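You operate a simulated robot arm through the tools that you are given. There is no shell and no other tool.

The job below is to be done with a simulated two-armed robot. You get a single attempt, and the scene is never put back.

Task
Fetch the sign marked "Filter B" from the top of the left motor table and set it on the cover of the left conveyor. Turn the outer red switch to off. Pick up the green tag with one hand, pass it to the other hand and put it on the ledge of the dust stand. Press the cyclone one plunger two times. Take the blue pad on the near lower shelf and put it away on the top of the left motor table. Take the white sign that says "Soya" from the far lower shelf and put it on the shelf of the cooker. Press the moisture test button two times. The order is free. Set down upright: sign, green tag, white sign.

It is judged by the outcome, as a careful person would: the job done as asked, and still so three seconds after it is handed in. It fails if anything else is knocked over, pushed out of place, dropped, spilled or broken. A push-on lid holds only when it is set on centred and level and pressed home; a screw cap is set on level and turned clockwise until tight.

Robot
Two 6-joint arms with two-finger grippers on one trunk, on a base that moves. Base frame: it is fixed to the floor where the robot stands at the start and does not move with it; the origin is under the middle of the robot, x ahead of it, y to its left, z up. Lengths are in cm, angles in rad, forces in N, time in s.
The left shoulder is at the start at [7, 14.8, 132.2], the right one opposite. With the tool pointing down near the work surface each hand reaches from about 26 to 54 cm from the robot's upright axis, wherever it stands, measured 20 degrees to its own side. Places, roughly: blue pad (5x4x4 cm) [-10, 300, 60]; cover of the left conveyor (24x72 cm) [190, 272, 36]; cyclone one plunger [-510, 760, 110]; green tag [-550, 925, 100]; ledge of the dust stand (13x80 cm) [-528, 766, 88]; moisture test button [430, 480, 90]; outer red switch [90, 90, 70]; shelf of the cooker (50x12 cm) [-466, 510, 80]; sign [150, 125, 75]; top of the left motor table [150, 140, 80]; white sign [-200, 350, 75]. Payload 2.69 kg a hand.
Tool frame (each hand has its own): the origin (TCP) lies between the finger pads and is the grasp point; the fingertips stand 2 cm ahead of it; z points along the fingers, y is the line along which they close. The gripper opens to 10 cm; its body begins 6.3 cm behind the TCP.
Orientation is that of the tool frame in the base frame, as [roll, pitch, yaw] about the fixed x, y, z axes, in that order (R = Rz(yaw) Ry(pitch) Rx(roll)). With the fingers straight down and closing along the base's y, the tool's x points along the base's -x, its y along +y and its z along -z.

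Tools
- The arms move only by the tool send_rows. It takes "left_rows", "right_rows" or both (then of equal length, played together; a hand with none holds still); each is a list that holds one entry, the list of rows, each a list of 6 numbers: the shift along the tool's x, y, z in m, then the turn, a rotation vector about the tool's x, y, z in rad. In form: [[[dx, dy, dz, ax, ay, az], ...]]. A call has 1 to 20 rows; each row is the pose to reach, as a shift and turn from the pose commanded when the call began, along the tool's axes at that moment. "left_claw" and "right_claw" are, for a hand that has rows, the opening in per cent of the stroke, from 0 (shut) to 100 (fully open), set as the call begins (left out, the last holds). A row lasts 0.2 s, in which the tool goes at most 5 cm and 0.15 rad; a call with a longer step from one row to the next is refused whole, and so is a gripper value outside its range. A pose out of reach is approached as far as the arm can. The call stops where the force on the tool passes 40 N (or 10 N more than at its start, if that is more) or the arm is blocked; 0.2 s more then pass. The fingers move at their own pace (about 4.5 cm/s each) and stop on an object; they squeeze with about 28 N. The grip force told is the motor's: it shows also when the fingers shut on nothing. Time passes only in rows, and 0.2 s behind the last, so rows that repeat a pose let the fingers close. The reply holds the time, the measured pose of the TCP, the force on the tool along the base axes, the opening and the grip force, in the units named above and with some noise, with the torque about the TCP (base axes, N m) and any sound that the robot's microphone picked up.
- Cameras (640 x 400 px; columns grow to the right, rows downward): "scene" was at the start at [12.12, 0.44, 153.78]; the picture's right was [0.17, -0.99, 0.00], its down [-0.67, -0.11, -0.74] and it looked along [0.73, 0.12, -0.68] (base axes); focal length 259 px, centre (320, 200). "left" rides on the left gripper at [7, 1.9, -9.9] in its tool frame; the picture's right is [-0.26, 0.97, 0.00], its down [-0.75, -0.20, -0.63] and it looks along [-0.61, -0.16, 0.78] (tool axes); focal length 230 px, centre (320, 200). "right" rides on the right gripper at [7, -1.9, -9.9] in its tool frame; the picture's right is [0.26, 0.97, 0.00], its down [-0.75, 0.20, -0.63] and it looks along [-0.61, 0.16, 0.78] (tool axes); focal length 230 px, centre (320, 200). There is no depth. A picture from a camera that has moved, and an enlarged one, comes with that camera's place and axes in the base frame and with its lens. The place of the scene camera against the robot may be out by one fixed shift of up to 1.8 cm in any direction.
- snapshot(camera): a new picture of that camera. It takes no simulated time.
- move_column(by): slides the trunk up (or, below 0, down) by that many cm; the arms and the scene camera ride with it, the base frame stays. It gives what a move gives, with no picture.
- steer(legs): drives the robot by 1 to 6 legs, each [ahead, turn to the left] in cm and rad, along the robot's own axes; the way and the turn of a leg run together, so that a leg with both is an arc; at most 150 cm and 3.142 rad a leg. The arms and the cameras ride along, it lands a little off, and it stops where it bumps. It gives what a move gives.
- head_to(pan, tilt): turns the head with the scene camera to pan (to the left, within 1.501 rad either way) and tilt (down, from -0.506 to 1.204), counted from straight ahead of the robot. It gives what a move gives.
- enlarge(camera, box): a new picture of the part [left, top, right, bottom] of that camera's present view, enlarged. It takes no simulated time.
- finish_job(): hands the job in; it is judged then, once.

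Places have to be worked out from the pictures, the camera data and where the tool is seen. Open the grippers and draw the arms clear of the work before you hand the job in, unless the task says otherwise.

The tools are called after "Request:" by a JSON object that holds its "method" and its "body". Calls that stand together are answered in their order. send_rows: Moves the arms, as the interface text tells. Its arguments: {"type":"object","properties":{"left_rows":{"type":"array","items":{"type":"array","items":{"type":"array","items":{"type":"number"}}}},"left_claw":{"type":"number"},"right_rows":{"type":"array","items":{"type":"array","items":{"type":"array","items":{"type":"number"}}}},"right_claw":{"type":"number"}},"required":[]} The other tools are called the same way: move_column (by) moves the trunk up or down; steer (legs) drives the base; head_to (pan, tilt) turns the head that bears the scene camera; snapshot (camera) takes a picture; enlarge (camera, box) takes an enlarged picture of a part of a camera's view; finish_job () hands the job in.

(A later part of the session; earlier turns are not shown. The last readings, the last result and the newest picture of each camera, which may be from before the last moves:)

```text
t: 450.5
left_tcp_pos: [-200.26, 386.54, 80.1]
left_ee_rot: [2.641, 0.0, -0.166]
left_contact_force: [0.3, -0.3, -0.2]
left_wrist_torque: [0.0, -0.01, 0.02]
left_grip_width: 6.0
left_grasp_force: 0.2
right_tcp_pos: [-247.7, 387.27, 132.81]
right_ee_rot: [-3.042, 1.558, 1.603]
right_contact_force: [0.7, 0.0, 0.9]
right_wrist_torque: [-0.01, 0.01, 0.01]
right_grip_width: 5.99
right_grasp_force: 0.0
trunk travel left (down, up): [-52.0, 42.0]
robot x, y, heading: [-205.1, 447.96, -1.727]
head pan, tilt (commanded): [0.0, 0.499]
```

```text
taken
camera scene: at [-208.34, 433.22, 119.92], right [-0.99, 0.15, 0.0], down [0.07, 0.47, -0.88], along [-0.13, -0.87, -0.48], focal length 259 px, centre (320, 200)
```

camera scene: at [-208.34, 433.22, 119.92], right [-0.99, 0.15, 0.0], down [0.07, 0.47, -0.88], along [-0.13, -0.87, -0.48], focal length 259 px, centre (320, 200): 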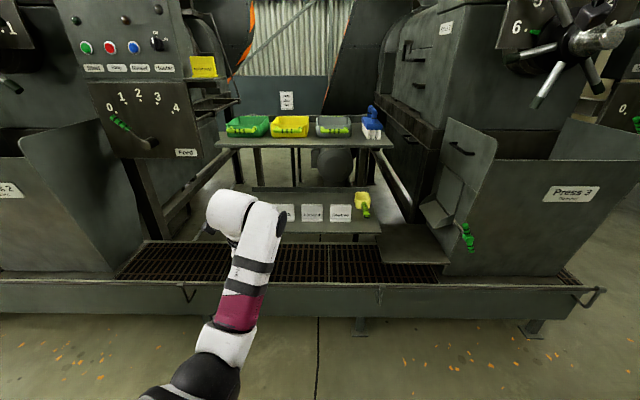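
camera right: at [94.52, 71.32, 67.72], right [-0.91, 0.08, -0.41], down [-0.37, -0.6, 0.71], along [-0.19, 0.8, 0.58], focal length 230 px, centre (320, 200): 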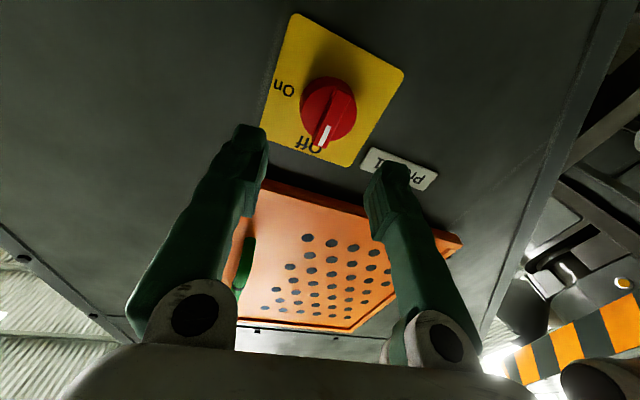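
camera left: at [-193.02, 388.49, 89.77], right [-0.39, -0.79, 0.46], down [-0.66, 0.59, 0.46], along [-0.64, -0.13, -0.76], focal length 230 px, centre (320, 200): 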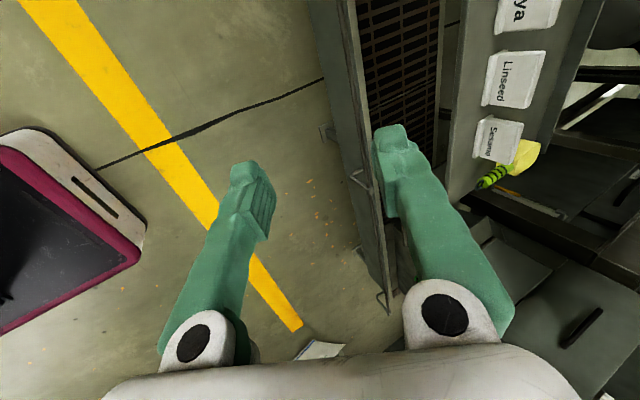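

The hand is set with fingers closing fore-aft. I drive 30 cm toward the stand and check clearances.

Request:
{"method": "steer", "body": {"legs": [[30, 0]]}}

Request:
{"method": "snapshot", "body": {"camera": "left"}}

Request:
{"method": "snapshot", "body": {"camera": "scene"}}

```text
t: 452.6
left_tcp_pos: [-204.89, 357.08, 80.06]
left_ee_rot: [2.64, 0.001, -0.168]
left_contact_force: [0.2, -0.6, 0.2]
left_wrist_torque: [-0.01, 0.02, 0.0]
left_grip_width: 6.01
left_grasp_force: 0.0
right_tcp_pos: [-252.44, 358.07, 132.76]
right_ee_rot: [-3.016, 1.56, 1.626]
right_contact_force: [0.0, 0.1, -0.1]
right_wrist_torque: [0.0, -0.03, -0.01]
right_grip_width: 6.01
right_grasp_force: 0.0
trunk travel left (down, up): [-52.0, 42.0]
robot x, y, heading: [-209.77, 418.69, -1.719]
head pan, tilt (commanded): [0.0, 0.499]
```

```text
taken
camera left: at [-197.7, 359.02, 89.76], right [-0.4, -0.79, 0.46], down [-0.66, 0.6, 0.46], along [-0.64, -0.12, -0.76], focal length 230 px, centre (320, 200)
```

left: 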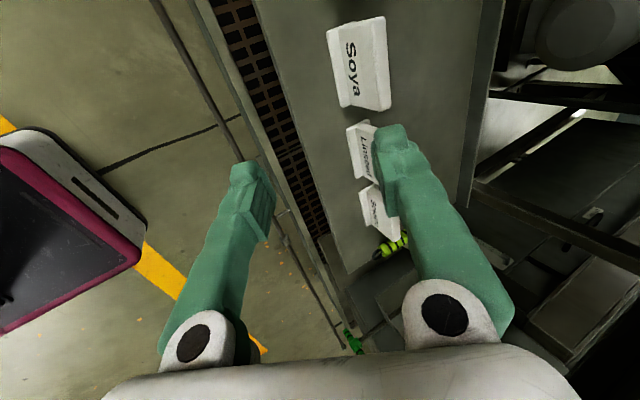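

```text
taken
camera scene: at [-212.88, 403.8, 119.92], right [-0.99, 0.15, 0.0], down [0.07, 0.47, -0.88], along [-0.13, -0.87, -0.48], focal length 259 px, centre (320, 200)
```

scene: 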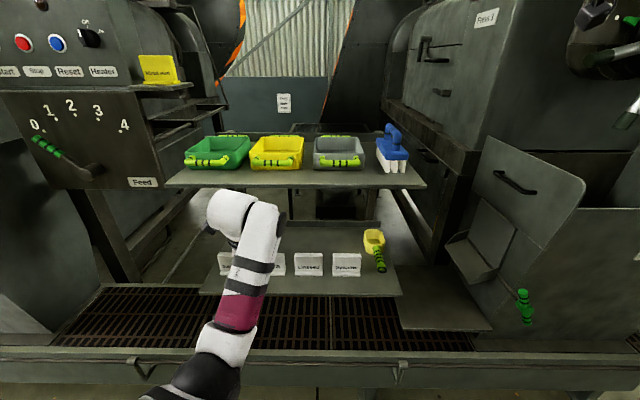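

The Soya plate's top is at about [-206, 342.4, 69.5]. I drive the last 8.5 cm and check before inserting the fingers.

Request:
{"method": "steer", "body": {"legs": [[8.5, 0]]}}

Request:
{"method": "snapshot", "body": {"camera": "left"}}

Request:
{"method": "snapshot", "body": {"camera": "scene"}}

```text
t: 453.6
left_tcp_pos: [-206.11, 349.71, 80.87]
left_ee_rot: [2.629, 0.002, -0.17]
left_contact_force: [-0.4, -0.3, 0.2]
left_wrist_torque: [0.06, 0.0, 0.01]
left_grip_width: 6.01
left_grasp_force: 0.0
right_tcp_pos: [-253.66, 351.29, 134.27]
right_ee_rot: [-0.278, 1.566, -1.921]
right_contact_force: [0.3, 2.1, 1.0]
right_wrist_torque: [0.1, -0.03, -0.04]
right_grip_width: 6.0
right_grasp_force: 0.1
trunk travel left (down, up): [-52.0, 42.0]
robot x, y, heading: [-210.81, 410.29, -1.729]
head pan, tilt (commanded): [0.0, 0.499]
```

```text
taken
camera left: at [-198.91, 351.78, 90.51], right [-0.4, -0.79, 0.48], down [-0.66, 0.6, 0.45], along [-0.64, -0.13, -0.76], focal length 230 px, centre (320, 200)
```

left: 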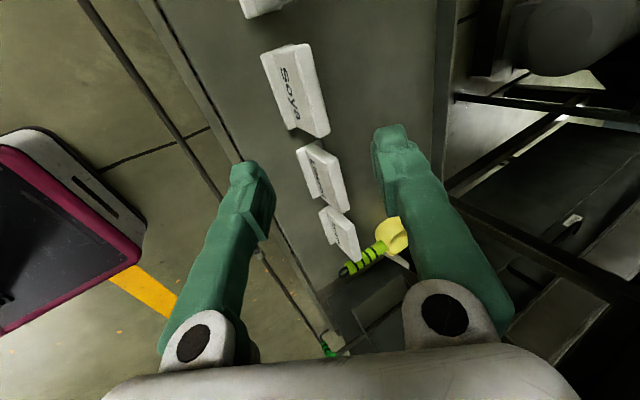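

```text
taken
camera scene: at [-214.07, 396.28, 120.02], right [-0.99, 0.15, 0.0], down [0.07, 0.47, -0.88], along [-0.14, -0.87, -0.47], focal length 259 px, centre (320, 200)
```

scene: 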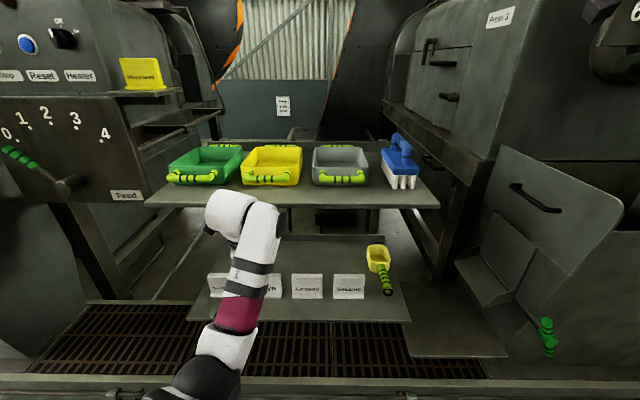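

Request:
{"method": "send_rows", "body": {"left_rows": [[[0, 0, 0, 0, 0, 0], [0, 0, 0, 0, 0, 0]]], "left_claw": 60}}

Request:
{"method": "enlarge", "body": {"camera": "left", "box": [220, 20, 380, 150]}}

```text
t: 454.2
left_tcp_pos: [-206.23, 349.3, 80.58]
left_ee_rot: [2.634, 0.001, -0.169]
left_contact_force: [0.4, 0.9, 0.4]
left_wrist_torque: [-0.03, -0.06, 0.03]
left_grip_width: 6.0
left_grasp_force: 0.1
right_tcp_pos: [-253.78, 350.57, 133.72]
right_ee_rot: [-1.055, 1.569, -2.699]
right_contact_force: [1.0, 0.7, -0.3]
right_wrist_torque: [0.01, 0.0, -0.01]
right_grip_width: 6.01
right_grasp_force: 0.1
trunk travel left (down, up): [-52.0, 42.0]
robot x, y, heading: [-210.89, 410.19, -1.725]
head pan, tilt (commanded): [0.0, 0.499]
```

```text
3.08 times, centred on (300, 85) of left
camera zoom: at [-198.95, 351.34, 90.21], right [-0.4, -0.79, 0.47], down [-0.66, 0.6, 0.45], along [-0.64, -0.13, -0.76], focal length 708 px, centre (382, 554)
```

zoom: 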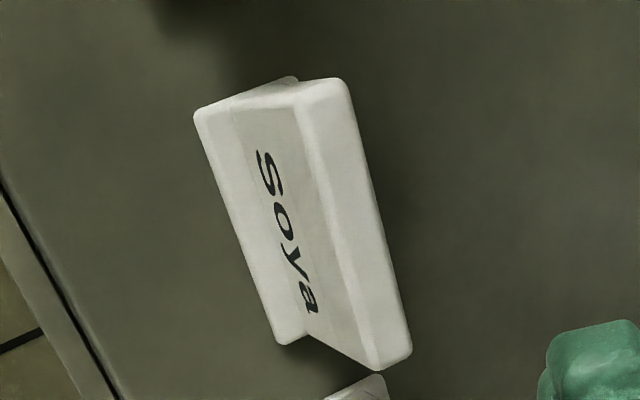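

The plate runs along the shelf, its top centred near [-206.2, 343.3]. I correct 1 cm sideways and advance 8 cm along the tool axis, then look.

Request:
{"method": "send_rows", "body": {"left_rows": [[[0.0054, -0.0035, -0.002, 0, 0, 0], [0.0108, -0.0069, -0.004, 0, 0, 0], [0.0108, -0.0069, 0.016, 0, 0, 0], [0.0108, -0.0069, 0.036, 0, 0, 0], [0.0108, -0.0069, 0.056, 0, 0, 0], [0.0108, -0.0069, 0.07, 0, 0, 0], [0.0108, -0.0069, 0.07, 0, 0, 0]]], "left_claw": 60}}

Request:
{"method": "snapshot", "body": {"camera": "left"}}

Request:
{"method": "snapshot", "body": {"camera": "scene"}}

```text
t: 455.9
left_tcp_pos: [-205.63, 346.34, 73.86]
left_ee_rot: [2.635, 0.003, -0.17]
left_contact_force: [0.2, -0.4, 0.4]
left_wrist_torque: [0.01, 0.01, -0.02]
left_grip_width: 5.98
left_grasp_force: 0.1
right_tcp_pos: [-253.74, 350.41, 133.64]
right_ee_rot: [-2.571, 1.569, 2.069]
right_contact_force: [-1.3, 0.4, -0.5]
right_wrist_torque: [0.0, 0.0, 0.01]
right_grip_width: 5.98
right_grasp_force: 0.2
trunk travel left (down, up): [-52.0, 42.0]
robot x, y, heading: [-211.04, 410.55, -1.727]
head pan, tilt (commanded): [0.0, 0.499]
```

```text
taken
camera left: at [-198.41, 348.24, 83.59], right [-0.4, -0.79, 0.47], down [-0.66, 0.6, 0.46], along [-0.64, -0.13, -0.76], focal length 230 px, centre (320, 200)
```

left: 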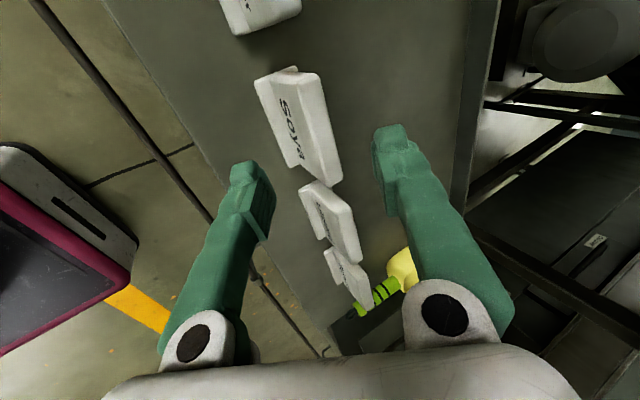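

```text
taken
camera scene: at [-214.19, 395.47, 119.92], right [-0.99, 0.15, 0.0], down [0.07, 0.47, -0.88], along [-0.14, -0.87, -0.48], focal length 259 px, centre (320, 200)
```

scene: 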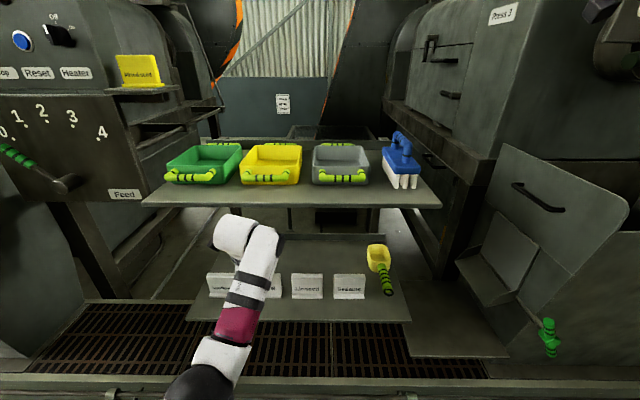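

The plate lines up between the fingers. I advance the last 6 cm along the tool axis.

Request:
{"method": "send_rows", "body": {"left_rows": [[[0, 0, 0.015, 0, 0, 0], [0, 0, 0.03, 0, 0, 0], [0, 0, 0.045, 0, 0, 0], [0, 0, 0.06, 0, 0, 0], [0, 0, 0.06, 0, 0, 0]]], "left_claw": 60}}

Request:
{"method": "snapshot", "body": {"camera": "left"}}

Request:
{"method": "enlarge", "body": {"camera": "left", "box": [220, 90, 420, 260]}}

```text
t: 457.1
left_tcp_pos: [-206.05, 343.34, 68.71]
left_ee_rot: [2.636, 0.002, -0.169]
left_contact_force: [0.0, 0.2, -0.5]
left_wrist_torque: [-0.02, 0.04, 0.0]
left_grip_width: 6.0
left_grasp_force: 0.2
right_tcp_pos: [-253.96, 350.44, 133.72]
right_ee_rot: [-2.598, 1.569, 2.043]
right_contact_force: [0.5, -0.5, -0.1]
right_wrist_torque: [0.0, -0.04, 0.01]
right_grip_width: 5.98
right_grasp_force: 0.0
trunk travel left (down, up): [-52.0, 42.0]
robot x, y, heading: [-210.77, 410.73, -1.734]
head pan, tilt (commanded): [0.0, 0.499]
```

```text
taken
camera left: at [-198.92, 345.4, 78.39], right [-0.4, -0.79, 0.47], down [-0.66, 0.6, 0.46], along [-0.64, -0.13, -0.76], focal length 230 px, centre (320, 200)
```

left: 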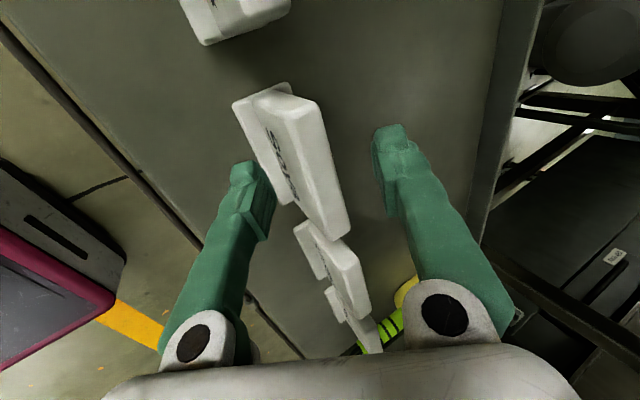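

```text
2.35 times, centred on (320, 175) of left
camera zoom: at [-198.92, 345.4, 78.39], right [-0.4, -0.79, 0.47], down [-0.66, 0.6, 0.46], along [-0.64, -0.13, -0.76], focal length 541 px, centre (320, 259)
```

zoom: 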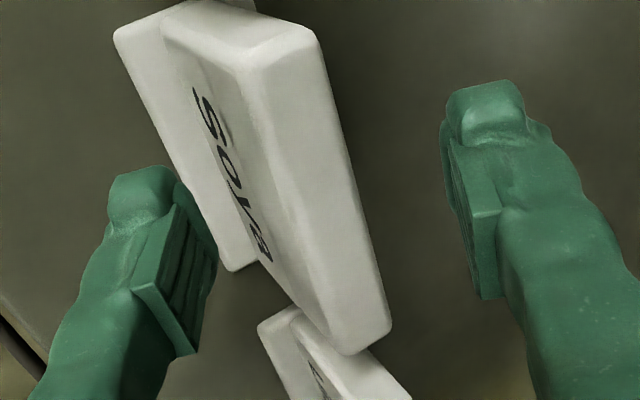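

The plate is between the two fingers. I close part way first to watch how it settles.

Request:
{"method": "send_rows", "body": {"left_rows": [[[0, 0, 0, 0, 0, 0], [0, 0, 0, 0, 0, 0], [0, 0, 0, 0, 0, 0]]], "left_claw": 30}}

Request:
{"method": "enlarge", "body": {"camera": "left", "box": [220, 90, 420, 260]}}

```text
t: 457.9
left_tcp_pos: [-206.18, 343.3, 68.55]
left_ee_rot: [2.636, 0.002, -0.169]
left_contact_force: [0.8, 0.1, 0.1]
left_wrist_torque: [0.0, -0.02, 0.01]
left_grip_width: 3.02
left_grasp_force: 0.1
right_tcp_pos: [-253.74, 350.27, 133.59]
right_ee_rot: [-2.653, 1.57, 1.989]
right_contact_force: [-0.9, 0.6, -0.8]
right_wrist_torque: [0.01, 0.01, -0.02]
right_grip_width: 6.0
right_grasp_force: 0.1
trunk travel left (down, up): [-52.0, 42.0]
robot x, y, heading: [-210.64, 410.06, -1.728]
head pan, tilt (commanded): [0.0, 0.499]
```

```text
2.35 times, centred on (320, 175) of left
camera zoom: at [-198.92, 345.4, 78.38], right [-0.4, -0.79, 0.47], down [-0.66, 0.6, 0.46], along [-0.64, -0.13, -0.76], focal length 541 px, centre (320, 259)
```

zoom: 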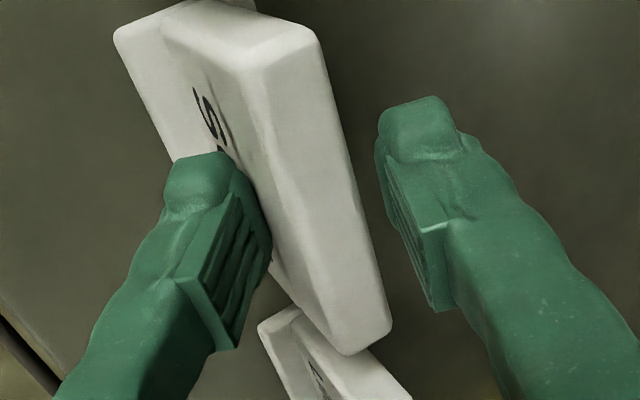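

The front finger is nearly touching while the rear has a gap, so I centre by shifting about 5 mm toward the front and then close fully.

Request:
{"method": "send_rows", "body": {"left_rows": [[[0, -0.0028, -0.0015, 0, 0, 0], [0, -0.0055, -0.003, 0, 0, 0], [0, -0.0055, -0.003, 0, 0, 0]]], "left_claw": 30}}

Request:
{"method": "send_rows", "body": {"left_rows": [[[0, 0, 0, 0, 0, 0], [0, 0, 0, 0, 0, 0], [0, 0, 0, 0, 0, 0], [0, 0, 0, 0, 0, 0]]], "left_claw": 0}}

Request:
{"method": "snapshot", "body": {"camera": "left"}}

Request:
{"method": "enlarge", "body": {"camera": "scene", "box": [180, 200, 420, 340]}}

```text
t: 458.6
left_tcp_pos: [-206.17, 344.0, 68.66]
left_ee_rot: [2.635, 0.001, -0.17]
left_contact_force: [1.0, 0.1, 0.0]
left_wrist_torque: [0.01, 0.0, -0.02]
left_grip_width: 3.02
left_grasp_force: 0.5
right_tcp_pos: [-253.74, 350.38, 133.58]
right_ee_rot: [-2.653, 1.569, 1.988]
right_contact_force: [0.3, -0.9, 0.5]
right_wrist_torque: [0.02, 0.01, 0.02]
right_grip_width: 6.05
right_grasp_force: 0.0
trunk travel left (down, up): [-52.0, 42.0]
robot x, y, heading: [-211.03, 410.92, -1.726]
head pan, tilt (commanded): [0.0, 0.499]
```

```text
t: 459.6
left_tcp_pos: [-206.07, 344.06, 68.72]
left_ee_rot: [2.635, 0.001, -0.17]
left_contact_force: [-1.2, 1.2, 2.0]
left_wrist_torque: [0.09, -0.04, 0.04]
left_grip_width: 1.75
left_grasp_force: 27.8
right_tcp_pos: [-253.77, 350.43, 133.61]
right_ee_rot: [-2.519, 1.569, 2.121]
right_contact_force: [0.3, 0.0, -0.5]
right_wrist_torque: [-0.03, -0.01, 0.04]
right_grip_width: 6.01
right_grasp_force: 0.1
trunk travel left (down, up): [-52.0, 42.0]
robot x, y, heading: [-210.69, 410.32, -1.726]
head pan, tilt (commanded): [0.0, 0.499]
```

```text
taken
camera left: at [-198.83, 346.05, 78.41], right [-0.4, -0.79, 0.47], down [-0.66, 0.6, 0.46], along [-0.64, -0.13, -0.76], focal length 230 px, centre (320, 200)
```

left: 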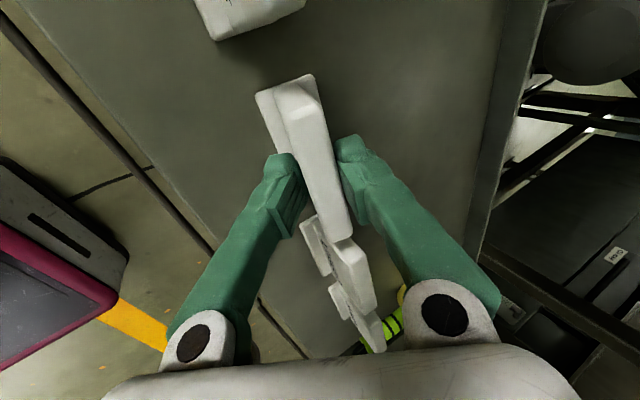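

```text
2.67 times, centred on (300, 270) of scene
camera zoom: at [-214.2, 395.52, 119.93], right [-0.99, 0.15, 0.0], down [0.07, 0.47, -0.88], along [-0.14, -0.87, -0.48], focal length 690 px, centre (373, 13)
```

zoom: 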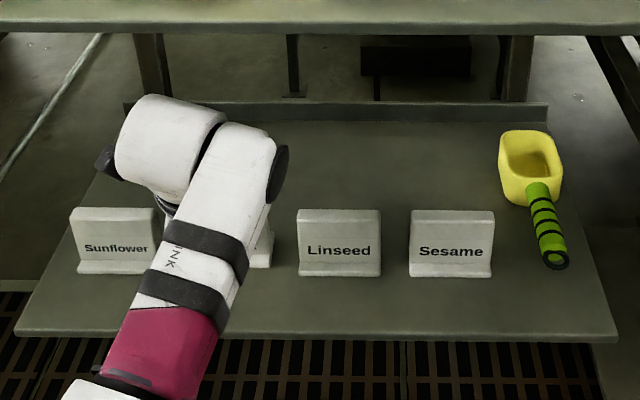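

The ticket is gripped (1.75 cm, 28 N); the neighbours are untouched. I withdraw along the tool axis.

Request:
{"method": "send_rows", "body": {"left_rows": [[[0, 0, -0.01, 0, 0, 0], [0, 0, -0.03, 0, 0, 0], [0, 0, -0.05, 0, 0, 0], [0, 0, -0.075, 0, 0, 0], [0, 0, -0.1, 0, 0, 0], [0, 0, -0.125, 0, 0, 0], [0, 0, -0.14, 0, 0, 0], [0, 0, -0.14, 0, 0, 0]]], "left_claw": 0}}

Request:
{"method": "snapshot", "body": {"camera": "left"}}

Request:
{"method": "snapshot", "body": {"camera": "scene"}}

```text
t: 461.4
left_tcp_pos: [-204.99, 350.32, 80.53]
left_ee_rot: [2.636, 0.002, -0.17]
left_contact_force: [0.0, 0.0, -0.3]
left_wrist_torque: [-0.01, -0.03, 0.03]
left_grip_width: 1.72
left_grasp_force: 28.3
left hand out of reach, approached as far as the arm can: row 7, 8
right_tcp_pos: [-253.8, 350.25, 133.56]
right_ee_rot: [-2.684, 1.569, 1.958]
right_contact_force: [-0.7, -0.3, -0.8]
right_wrist_torque: [0.02, 0.01, -0.01]
right_grip_width: 6.01
right_grasp_force: 0.0
trunk travel left (down, up): [-52.0, 42.0]
robot x, y, heading: [-211.12, 410.59, -1.723]
head pan, tilt (commanded): [0.0, 0.499]
```

```text
taken
camera left: at [-197.74, 352.37, 90.28], right [-0.4, -0.79, 0.47], down [-0.66, 0.6, 0.45], along [-0.64, -0.13, -0.76], focal length 230 px, centre (320, 200)
```

left: 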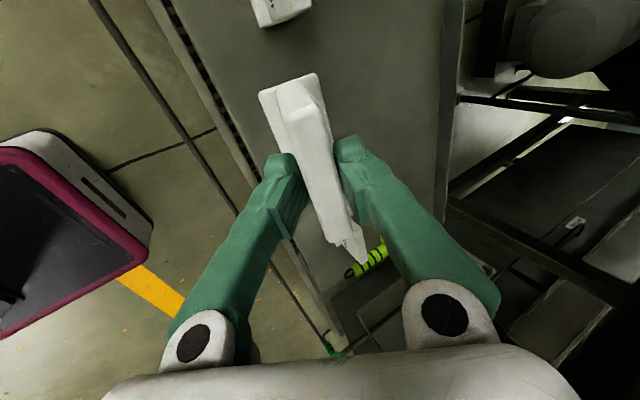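

```text
taken
camera scene: at [-214.19, 395.43, 119.92], right [-0.99, 0.15, 0.0], down [0.07, 0.47, -0.88], along [-0.14, -0.87, -0.48], focal length 259 px, centre (320, 200)
```

scene: 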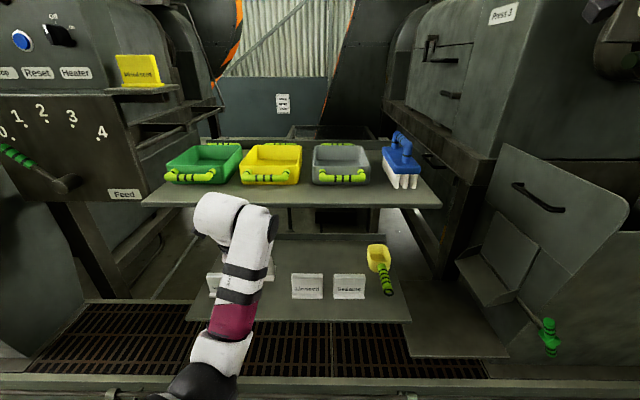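

The ticket is lifted clear. I back straight away from the stand.

Request:
{"method": "steer", "body": {"legs": [[-42, 0]]}}

Request:
{"method": "snapshot", "body": {"camera": "scene"}}

Request:
{"method": "enlarge", "body": {"camera": "left", "box": [200, 40, 440, 280]}}

```text
t: 464.0
left_tcp_pos: [-198.65, 391.9, 80.55]
left_ee_rot: [2.634, 0.002, -0.174]
left_contact_force: [0.2, 0.3, -0.1]
left_wrist_torque: [-0.04, 0.0, -0.02]
left_grip_width: 1.67
left_grasp_force: 27.9
right_tcp_pos: [-247.35, 391.98, 133.63]
right_ee_rot: [-2.721, 1.567, 1.915]
right_contact_force: [-0.2, 0.6, 0.8]
right_wrist_torque: [0.01, -0.01, 0.0]
right_grip_width: 6.0
right_grasp_force: 0.1
trunk travel left (down, up): [-52.0, 42.0]
robot x, y, heading: [-204.01, 451.87, -1.732]
head pan, tilt (commanded): [0.0, 0.499]
```

```text
taken
camera scene: at [-207.67, 436.93, 119.92], right [-0.99, 0.16, 0.0], down [0.08, 0.47, -0.88], along [-0.14, -0.87, -0.48], focal length 259 px, centre (320, 200)
```

scene: 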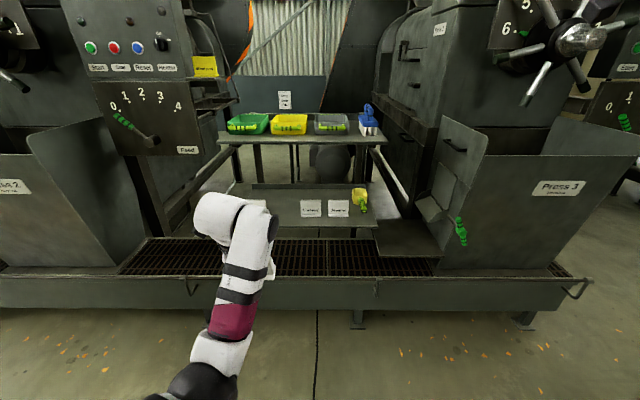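

```text
1.67 times, centred on (320, 160) of left
camera zoom: at [-191.4, 393.79, 90.27], right [-0.4, -0.79, 0.47], down [-0.66, 0.6, 0.45], along [-0.64, -0.13, -0.76], focal length 384 px, centre (320, 267)
```

zoom: 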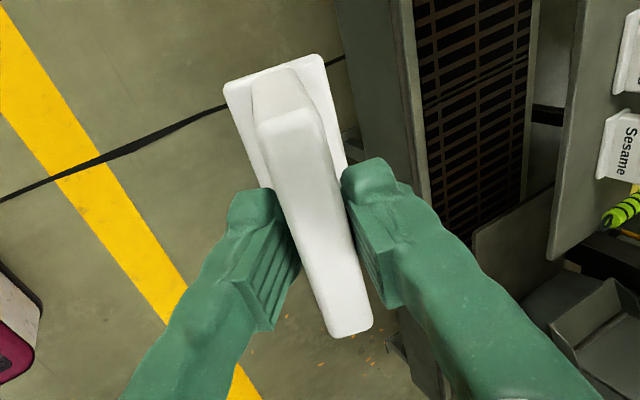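

The ticket is held squarely in the fingers. I turn the tool straight down so the ticket is upright, lower the right hand, raise the trunk and turn toward the cooker.

Request:
{"method": "send_rows", "body": {"left_rows": [[[0, 0, 0, 0.06, 0, 0], [0, 0, 0, 0.12, 0, 0], [0, 0, 0, 0.18, 0, 0], [0, 0, 0, 0.24, 0, 0], [0, 0, 0, 0.3, 0, 0], [0, 0, 0, 0.36, 0, 0], [0, 0, 0, 0.42, 0, 0], [0, 0, 0, 0.48, 0, 0], [0, 0, 0, 0.506, 0, 0], [0, 0, 0, 0.506, 0, 0]]], "left_claw": 0, "right_rows": [[[0.045, 0, 0, 0, 0, 0], [0.09, 0, 0, 0, 0, 0], [0.135, 0, 0, 0, 0, 0], [0.18, 0, 0, 0, 0, 0], [0.225, 0, 0, 0, 0, 0], [0.27, 0, 0, 0, 0, 0], [0.315, 0, 0, 0, 0, 0], [0.36, 0, 0, 0, 0, 0], [0.4, 0, 0, 0, 0, 0], [0.43, 0, 0, 0, 0, 0]]]}}

Request:
{"method": "move_column", "body": {"by": 32}}

Request:
{"method": "steer", "body": {"legs": [[0, -1.6]]}}

Request:
{"method": "head_to", "body": {"pan": 0.0, "tilt": 0.3}}

Request:
{"method": "snapshot", "body": {"camera": "scene"}}

```text
t: 466.2
left_tcp_pos: [-199.25, 389.86, 80.2]
left_ee_rot: [-3.141, 0.002, -0.175]
left_contact_force: [-0.6, 1.0, -0.6]
left_wrist_torque: [-0.01, 0.0, 0.0]
left_grip_width: 1.65
left_grasp_force: 27.8
left hand out of reach, approached as far as the arm can: row 1, 2, 3, 4, 5, 6, 7, 8, 9, 10
right_tcp_pos: [-248.22, 391.62, 90.18]
right_ee_rot: [-1.842, 1.57, 2.802]
right_contact_force: [-0.5, -0.5, -0.8]
right_wrist_torque: [0.02, 0.02, -0.02]
right_grip_width: 6.01
right_grasp_force: 0.0
right hand out of reach, approached as far as the arm can: row 3, 4, 5, 6, 7, 8, 9, 10
trunk travel left (down, up): [-52.0, 42.0]
robot x, y, heading: [-204.19, 451.95, -1.733]
head pan, tilt (commanded): [0.0, 0.499]
```

```text
t: 469.4
left_tcp_pos: [-199.31, 389.87, 112.32]
left_ee_rot: [3.139, 0.002, -0.175]
left_contact_force: [-0.2, -0.3, 0.0]
left_wrist_torque: [0.0, 0.0, -0.04]
left_grip_width: 1.65
left_grasp_force: 28.1
right_tcp_pos: [-248.24, 391.51, 122.26]
right_ee_rot: [-2.026, 1.568, 2.617]
right_contact_force: [0.3, 0.4, -0.3]
right_wrist_torque: [-0.01, 0.02, 0.01]
right_grip_width: 6.0
right_grasp_force: 0.1
trunk travel left (down, up): [-84.0, 10.0]
robot x, y, heading: [-203.99, 451.86, -1.729]
head pan, tilt (commanded): [0.0, 0.499]
```

```text
t: 473.7
left_tcp_pos: [-266.38, 448.94, 112.17]
left_ee_rot: [3.141, 0.001, -1.781]
left_contact_force: [-0.3, 0.9, -0.7]
left_wrist_torque: [0.0, -0.02, 0.01]
left_grip_width: 1.65
left_grasp_force: 28.4
right_tcp_pos: [-262.92, 497.85, 122.26]
right_ee_rot: [-1.921, 1.57, 1.115]
right_contact_force: [0.3, 0.1, -0.8]
right_wrist_torque: [0.02, 0.02, 0.01]
right_grip_width: 5.97
right_grasp_force: 0.1
trunk travel left (down, up): [-84.0, 10.0]
robot x, y, heading: [-204.28, 451.88, 2.946]
head pan, tilt (commanded): [0.0, 0.499]
```

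```text
t: 474.4
left_tcp_pos: [-266.37, 449.1, 112.22]
left_ee_rot: [3.14, 0.002, -1.783]
left_contact_force: [0.2, 0.0, -0.1]
left_wrist_torque: [-0.02, 0.04, 0.02]
left_grip_width: 1.64
left_grasp_force: 28.3
right_tcp_pos: [-262.87, 498.02, 122.19]
right_ee_rot: [-1.979, 1.567, 1.056]
right_contact_force: [0.5, 0.2, 0.1]
right_wrist_torque: [0.02, 0.04, 0.01]
right_grip_width: 5.97
right_grasp_force: 0.1
trunk travel left (down, up): [-84.0, 10.0]
robot x, y, heading: [-204.37, 452.02, 2.943]
head pan, tilt (commanded): [0.0, 0.3]
```

```text
taken
camera scene: at [-219.51, 453.71, 153.75], right [0.19, 0.98, 0.0], down [0.29, -0.06, -0.95], along [-0.94, 0.19, -0.3], focal length 259 px, centre (320, 200)
```

scene: 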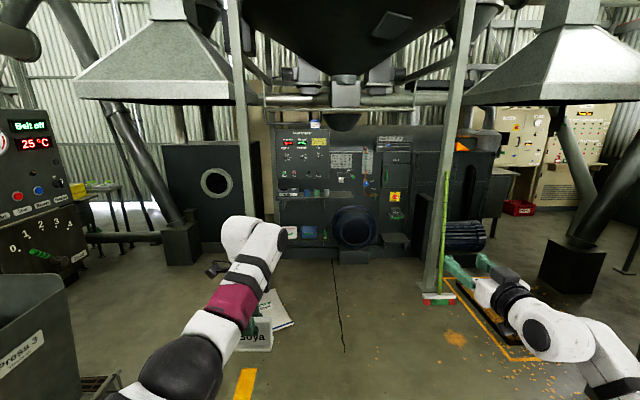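

The cooker front is ahead. I zoom in to find its shelf.

Request:
{"method": "enlarge", "body": {"camera": "scene", "box": [250, 110, 430, 270]}}

```text
2.50 times, centred on (340, 190) of scene
camera zoom: at [-219.51, 453.71, 153.75], right [0.19, 0.98, 0.0], down [0.29, -0.06, -0.95], along [-0.94, 0.19, -0.3], focal length 647 px, centre (270, 225)
```

zoom: 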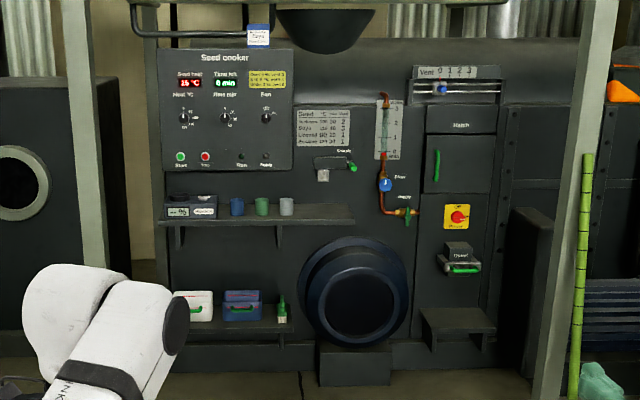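

The seed cooker's upper shelf (z≈80) has cups and small boxes on its left part and free space at its right end, near [-466, 528]. I drive to a standoff in front of it, between the two posts.

Request:
{"method": "steer", "body": {"legs": [[0, -0.259], [148, 0], [0, 0.259]]}}

Request:
{"method": "head_to", "body": {"pan": 0.0, "tilt": 0.5}}

Request:
{"method": "snapshot", "body": {"camera": "scene"}}

```text
t: 483.5
left_tcp_pos: [-399.66, 511.19, 112.19]
left_ee_rot: [3.14, 0.0, -1.762]
left_contact_force: [0.2, 0.7, 0.5]
left_wrist_torque: [-0.01, -0.01, 0.0]
left_grip_width: 1.65
left_grasp_force: 28.1
right_tcp_pos: [-397.18, 560.41, 122.16]
right_ee_rot: [-2.291, 1.568, 0.766]
right_contact_force: [-0.5, -0.8, 1.0]
right_wrist_torque: [0.01, -0.03, -0.01]
right_grip_width: 6.01
right_grasp_force: 0.1
trunk travel left (down, up): [-84.0, 10.0]
robot x, y, heading: [-337.64, 514.95, 2.963]
head pan, tilt (commanded): [0.0, 0.3]
```

```text
t: 484.2
left_tcp_pos: [-399.63, 511.11, 112.21]
left_ee_rot: [3.141, 0.002, -1.761]
left_contact_force: [0.4, 0.5, -0.4]
left_wrist_torque: [0.0, 0.02, -0.03]
left_grip_width: 1.64
left_grasp_force: 28.1
right_tcp_pos: [-397.2, 560.13, 122.35]
right_ee_rot: [-2.003, 1.567, 1.054]
right_contact_force: [0.3, 0.2, -0.5]
right_wrist_torque: [-0.01, -0.01, 0.0]
right_grip_width: 6.01
right_grasp_force: 0.0
trunk travel left (down, up): [-84.0, 10.0]
robot x, y, heading: [-337.54, 515.33, 2.957]
head pan, tilt (commanded): [0.0, 0.499]
```

```text
taken
camera scene: at [-352.64, 516.75, 151.92], right [0.18, 0.98, 0.0], down [0.47, -0.08, -0.88], along [-0.86, 0.16, -0.48], focal length 259 px, centre (320, 200)
```

scene: 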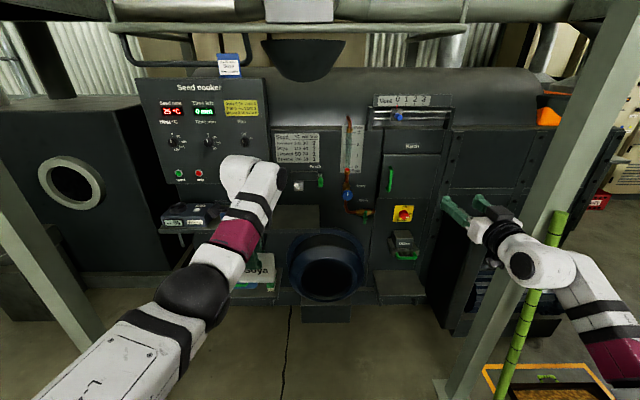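

Request:
{"method": "enlarge", "body": {"camera": "scene", "box": [140, 150, 400, 320]}}

Request:
{"method": "snapshot", "body": {"camera": "left"}}

```text
2.35 times, centred on (270, 235) of scene
camera zoom: at [-352.64, 516.75, 151.92], right [0.18, 0.98, 0.0], down [0.47, -0.08, -0.88], along [-0.86, 0.16, -0.48], focal length 609 px, centre (438, 118)
```

zoom: 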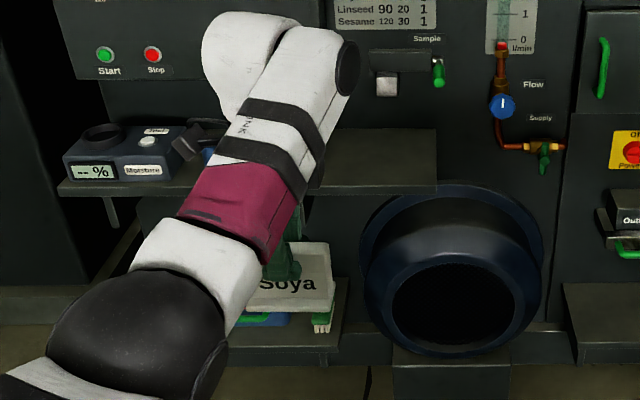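

```text
taken
camera left: at [-402.96, 504.7, 122.25], right [-0.9, 0.44, 0.0], down [0.34, 0.7, 0.63], along [0.27, 0.57, -0.78], focal length 230 px, centre (320, 200)
```

left: 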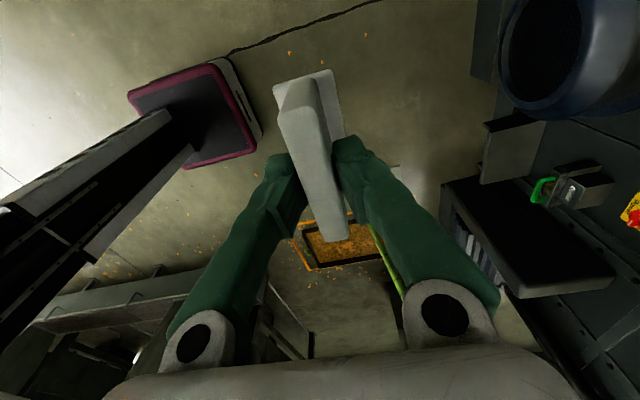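

The shelf's right-front corner is at about [-454.5, 535.6, 78]; I'll set the ticket about 10 cm in from that end. I pull the right hand back a little, then drive forward in two stages.

Request:
{"method": "send_rows", "body": {"right_rows": [[[0, 0, -0.03, 0, 0, 0], [0, 0, -0.06, 0, 0, 0], [0, 0, -0.09, 0, 0, 0], [0, 0, -0.1, 0, 0, 0]]], "left_rows": [[[-0.01, 0, 0, 0, 0, 0], [-0.02, 0, 0, 0, 0, 0], [-0.03, 0, 0, 0, 0, 0], [-0.04, 0, 0, 0, 0, 0]]], "left_claw": 0}}

Request:
{"method": "steer", "body": {"legs": [[45, 0]]}}

Request:
{"method": "snapshot", "body": {"camera": "scene"}}

Request:
{"method": "snapshot", "body": {"camera": "left"}}

```text
t: 485.2
left_tcp_pos: [-398.85, 515.2, 112.32]
left_ee_rot: [-3.14, 0.0, -1.762]
left_contact_force: [-0.5, 0.7, -0.1]
left_wrist_torque: [-0.01, 0.02, 0.01]
left_grip_width: 1.63
left_grasp_force: 27.7
right_tcp_pos: [-389.28, 563.41, 120.66]
right_ee_rot: [-0.846, 1.565, 2.221]
right_contact_force: [0.1, 0.1, 0.2]
right_wrist_torque: [0.02, 0.02, 0.0]
right_grip_width: 6.0
right_grasp_force: 0.1
right hand out of reach, approached as far as the arm can: row 1, 2, 3, 4
trunk travel left (down, up): [-84.0, 10.0]
robot x, y, heading: [-337.42, 515.33, 2.965]
head pan, tilt (commanded): [0.0, 0.499]
```

```text
t: 488.0
left_tcp_pos: [-443.03, 523.18, 112.32]
left_ee_rot: [3.14, 0.001, -1.761]
left_contact_force: [0.4, 0.5, 0.9]
left_wrist_torque: [0.01, -0.02, 0.03]
left_grip_width: 1.66
left_grasp_force: 28.4
right_tcp_pos: [-433.53, 571.24, 120.76]
right_ee_rot: [-0.817, 1.564, 2.251]
right_contact_force: [0.1, -0.4, 0.4]
right_wrist_torque: [0.02, -0.02, 0.01]
right_grip_width: 5.98
right_grasp_force: 0.0
trunk travel left (down, up): [-84.0, 10.0]
robot x, y, heading: [-381.84, 522.91, 2.967]
head pan, tilt (commanded): [0.0, 0.499]
```

```text
taken
camera scene: at [-396.73, 524.71, 151.94], right [0.18, 0.98, 0.0], down [0.47, -0.08, -0.88], along [-0.86, 0.16, -0.48], focal length 259 px, centre (320, 200)
```

scene: 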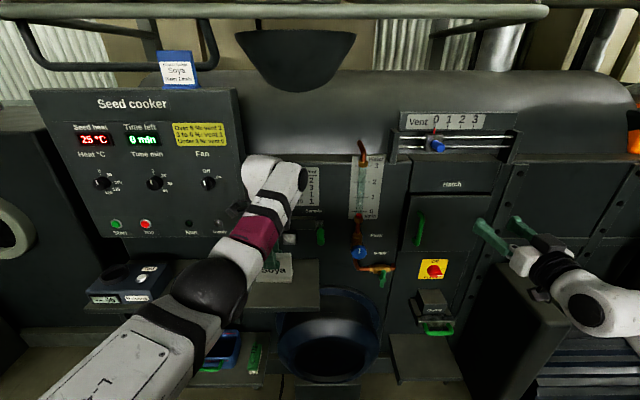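

```text
taken
camera left: at [-446.37, 516.64, 122.39], right [-0.9, 0.44, 0.0], down [0.34, 0.7, 0.63], along [0.27, 0.57, -0.78], focal length 230 px, centre (320, 200)
```

left: 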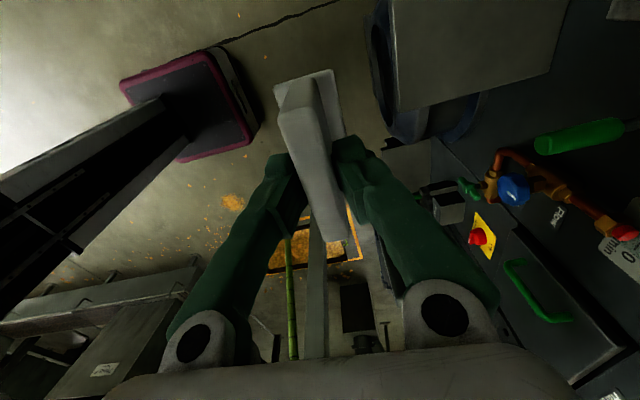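

The shelf edge matches my estimate from both cameras. I drive 19 cm more, bringing the ticket over the shelf's free right part.

Request:
{"method": "steer", "body": {"legs": [[19, 0]]}}

Request:
{"method": "snapshot", "body": {"camera": "scene"}}

Request:
{"method": "snapshot", "body": {"camera": "left"}}

```text
t: 489.5
left_tcp_pos: [-461.67, 526.5, 112.53]
left_ee_rot: [3.137, 0.001, -1.761]
left_contact_force: [-0.6, -0.4, -1.0]
left_wrist_torque: [0.02, 0.02, -0.03]
left_grip_width: 1.64
left_grasp_force: 28.3
right_tcp_pos: [-452.16, 574.64, 120.92]
right_ee_rot: [-0.647, 1.561, 2.421]
right_contact_force: [0.2, -0.7, 0.6]
right_wrist_torque: [0.01, -0.05, 0.02]
right_grip_width: 6.01
right_grasp_force: 0.0
trunk travel left (down, up): [-84.0, 10.0]
robot x, y, heading: [-400.87, 526.6, 2.966]
head pan, tilt (commanded): [0.0, 0.499]
```

```text
taken
camera scene: at [-415.19, 528.0, 151.99], right [0.18, 0.98, 0.0], down [0.47, -0.08, -0.88], along [-0.87, 0.16, -0.47], focal length 259 px, centre (320, 200)
```

scene: 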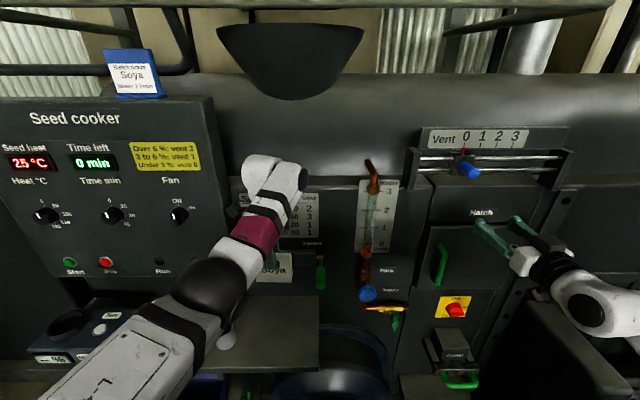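

```text
taken
camera left: at [-464.91, 520.0, 122.59], right [-0.9, 0.44, 0.01], down [0.34, 0.7, 0.63], along [0.27, 0.57, -0.78], focal length 230 px, centre (320, 200)
```

left: 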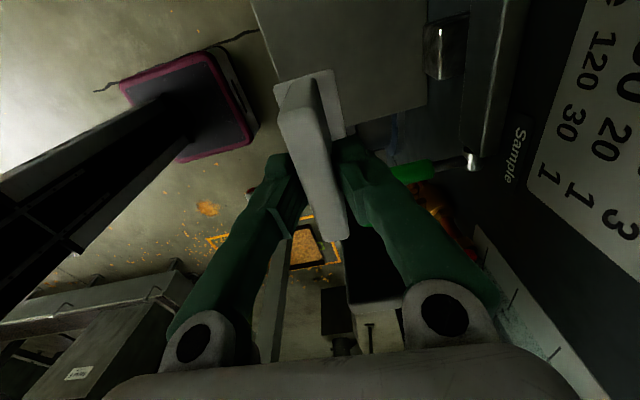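

The ticket hangs over the shelf's front-right part. I lower the trunk 18 cm and check clearances to the cups and the sample tap.

Request:
{"method": "move_column", "body": {"by": -18}}

Request:
{"method": "snapshot", "body": {"camera": "scene"}}

Request:
{"method": "snapshot", "body": {"camera": "left"}}

```text
t: 491.5
left_tcp_pos: [-462.06, 526.6, 94.29]
left_ee_rot: [3.14, 0.003, -1.763]
left_contact_force: [0.1, 0.0, 0.2]
left_wrist_torque: [0.0, 0.0, 0.02]
left_grip_width: 1.64
left_grasp_force: 27.9
right_tcp_pos: [-452.51, 574.69, 102.52]
right_ee_rot: [-1.101, 1.565, 1.966]
right_contact_force: [0.1, 0.9, 0.1]
right_wrist_torque: [-0.02, 0.01, -0.04]
right_grip_width: 6.03
right_grasp_force: 0.1
trunk travel left (down, up): [-66.0, 28.0]
robot x, y, heading: [-400.95, 526.43, 2.965]
head pan, tilt (commanded): [0.0, 0.499]
```

```text
taken
camera scene: at [-415.81, 528.14, 133.92], right [0.18, 0.98, 0.0], down [0.47, -0.09, -0.88], along [-0.86, 0.16, -0.48], focal length 259 px, centre (320, 200)
```

scene: 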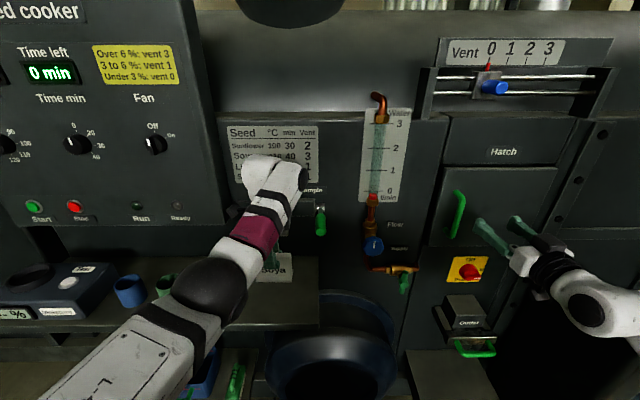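

```text
taken
camera left: at [-465.41, 520.1, 104.3], right [-0.9, 0.44, 0.0], down [0.34, 0.7, 0.63], along [0.27, 0.57, -0.78], focal length 230 px, centre (320, 200)
```

left: 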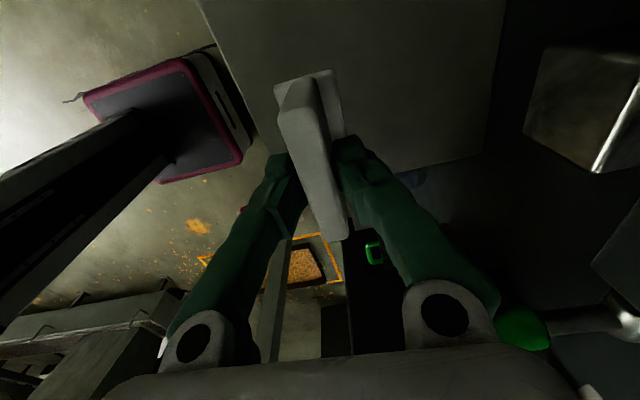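

Clearances look fine. I lower 8 cm more by trunk, then descend with small arm steps.

Request:
{"method": "move_column", "body": {"by": -7}}

Request:
{"method": "send_rows", "body": {"left_rows": [[[0, 0, 0.0025, 0, 0, 0], [0, 0, 0.005, 0, 0, 0], [0, 0, 0.0075, 0, 0, 0], [0, 0, 0.01, 0, 0, 0]]], "left_claw": 0}}

Request:
{"method": "snapshot", "body": {"camera": "left"}}

Request:
{"method": "snapshot", "body": {"camera": "scene"}}

```text
t: 492.6
left_tcp_pos: [-462.21, 526.52, 87.22]
left_ee_rot: [3.138, 0.002, -1.763]
left_contact_force: [0.5, 0.7, 0.6]
left_wrist_torque: [0.02, -0.03, -0.01]
left_grip_width: 1.65
left_grasp_force: 27.4
right_tcp_pos: [-452.42, 574.76, 95.68]
right_ee_rot: [-1.074, 1.566, 1.993]
right_contact_force: [0.4, -0.5, 1.0]
right_wrist_torque: [0.02, -0.01, 0.01]
right_grip_width: 6.0
right_grasp_force: 0.1
trunk travel left (down, up): [-59.0, 35.0]
robot x, y, heading: [-400.72, 527.15, 2.965]
head pan, tilt (commanded): [0.0, 0.499]
```

```text
t: 493.6
left_tcp_pos: [-462.03, 526.57, 86.55]
left_ee_rot: [3.134, 0.003, -1.763]
left_contact_force: [-1.2, -0.1, 9.3]
left_wrist_torque: [0.12, 0.01, -0.01]
left_grip_width: 1.63
left_grasp_force: 28.2
right_tcp_pos: [-452.35, 574.77, 95.7]
right_ee_rot: [-0.877, 1.565, 2.191]
right_contact_force: [-0.2, -0.1, 0.5]
right_wrist_torque: [-0.01, 0.01, -0.01]
right_grip_width: 5.98
right_grasp_force: 0.1
trunk travel left (down, up): [-59.0, 35.0]
robot x, y, heading: [-400.54, 526.77, 2.967]
head pan, tilt (commanded): [0.0, 0.499]
```

```text
taken
camera left: at [-465.32, 520.1, 96.57], right [-0.9, 0.44, 0.01], down [0.34, 0.7, 0.63], along [0.27, 0.57, -0.78], focal length 230 px, centre (320, 200)
```

left: 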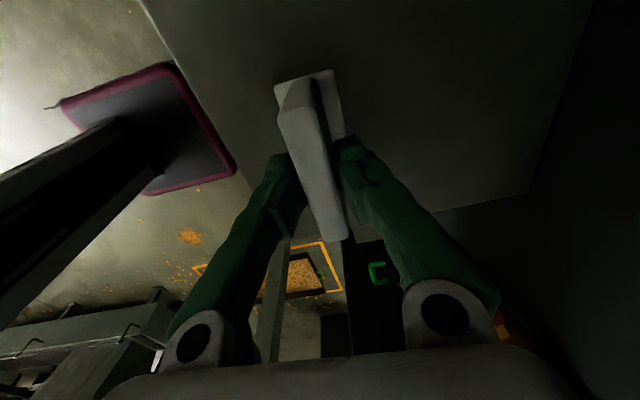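

```text
taken
camera scene: at [-415.65, 528.14, 126.96], right [0.18, 0.98, 0.0], down [0.47, -0.09, -0.88], along [-0.86, 0.16, -0.48], focal length 259 px, centre (320, 200)
```

scene: 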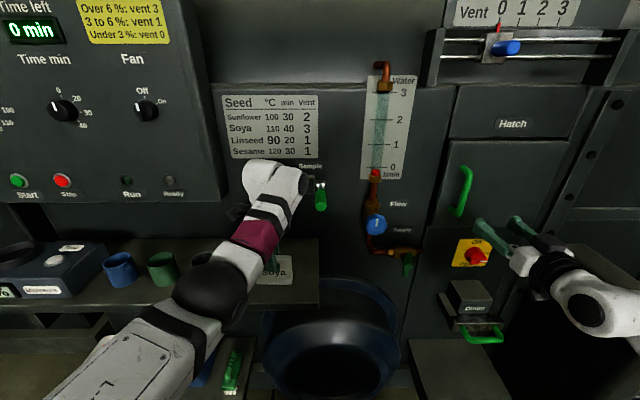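

Contact with 9 N: the ticket's base is on the shelf. I press 2 mm more so it sits flat, then ease and open.

Request:
{"method": "send_rows", "body": {"left_rows": [[[0, 0, 0.0015, 0, 0, 0], [0, 0, 0.003, 0, 0, 0], [0, 0, 0.003, 0, 0, 0]]], "left_claw": 0}}

Request:
{"method": "send_rows", "body": {"left_rows": [[[0, 0, -0.004, 0, 0, 0], [0, 0, -0.004, 0, 0, 0]]], "left_claw": 0}}

Request:
{"method": "send_rows", "body": {"left_rows": [[[0, 0, 0, 0, 0, 0], [0, 0, 0, 0, 0, 0], [0, 0, 0, 0, 0, 0]]], "left_claw": 45}}

Request:
{"method": "snapshot", "body": {"camera": "left"}}

```text
t: 494.4
left_tcp_pos: [-462.03, 526.61, 86.53]
left_ee_rot: [3.13, 0.001, -1.761]
left_contact_force: [-8.5, -0.9, 30.6]
left_wrist_torque: [0.06, 0.14, -0.01]
left_grip_width: 1.61
left_grasp_force: 28.2
right_tcp_pos: [-452.14, 574.77, 95.79]
right_ee_rot: [-0.637, 1.564, 2.431]
right_contact_force: [0.7, -0.2, -0.4]
right_wrist_torque: [-0.03, -0.01, -0.01]
right_grip_width: 6.0
right_grasp_force: 0.0
trunk travel left (down, up): [-59.0, 35.0]
robot x, y, heading: [-400.86, 526.58, 2.964]
head pan, tilt (commanded): [0.0, 0.499]
```

```text
t: 495.0
left_tcp_pos: [-461.99, 526.49, 86.53]
left_ee_rot: [3.14, 0.0, -1.764]
left_contact_force: [-5.2, -0.3, 18.0]
left_wrist_torque: [-0.15, 0.05, -0.03]
left_grip_width: 1.64
left_grasp_force: 27.3
right_tcp_pos: [-452.33, 574.83, 95.76]
right_ee_rot: [-0.78, 1.564, 2.291]
right_contact_force: [-0.1, 0.5, 0.3]
right_wrist_torque: [0.0, -0.03, 0.02]
right_grip_width: 5.99
right_grasp_force: 0.0
trunk travel left (down, up): [-59.0, 35.0]
robot x, y, heading: [-401.05, 526.64, 2.97]
head pan, tilt (commanded): [0.0, 0.499]
```

```text
t: 495.8
left_tcp_pos: [-462.22, 526.58, 86.31]
left_ee_rot: [-3.141, 0.002, -1.763]
left_contact_force: [0.0, 0.0, -0.2]
left_wrist_torque: [0.02, -0.01, -0.03]
left_grip_width: 4.5
left_grasp_force: 0.0
right_tcp_pos: [-452.53, 574.75, 95.69]
right_ee_rot: [-1.153, 1.565, 1.914]
right_contact_force: [0.2, 0.3, 0.0]
right_wrist_torque: [0.03, 0.02, 0.01]
right_grip_width: 6.02
right_grasp_force: 0.1
trunk travel left (down, up): [-59.0, 35.0]
robot x, y, heading: [-401.09, 526.65, 2.965]
head pan, tilt (commanded): [0.0, 0.499]
```

```text
taken
camera left: at [-465.44, 520.11, 96.34], right [-0.9, 0.44, 0.0], down [0.34, 0.7, 0.63], along [0.28, 0.57, -0.78], focal length 230 px, centre (320, 200)
```

left: 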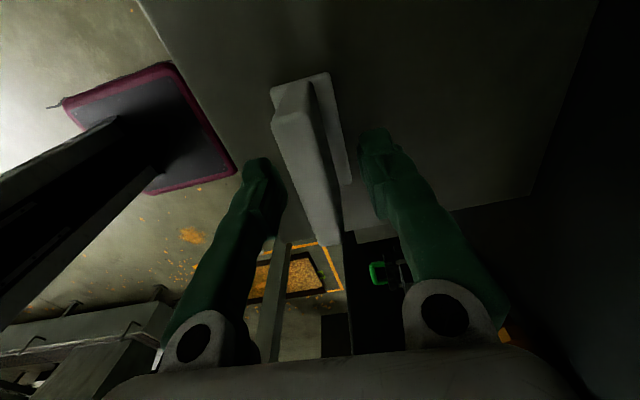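

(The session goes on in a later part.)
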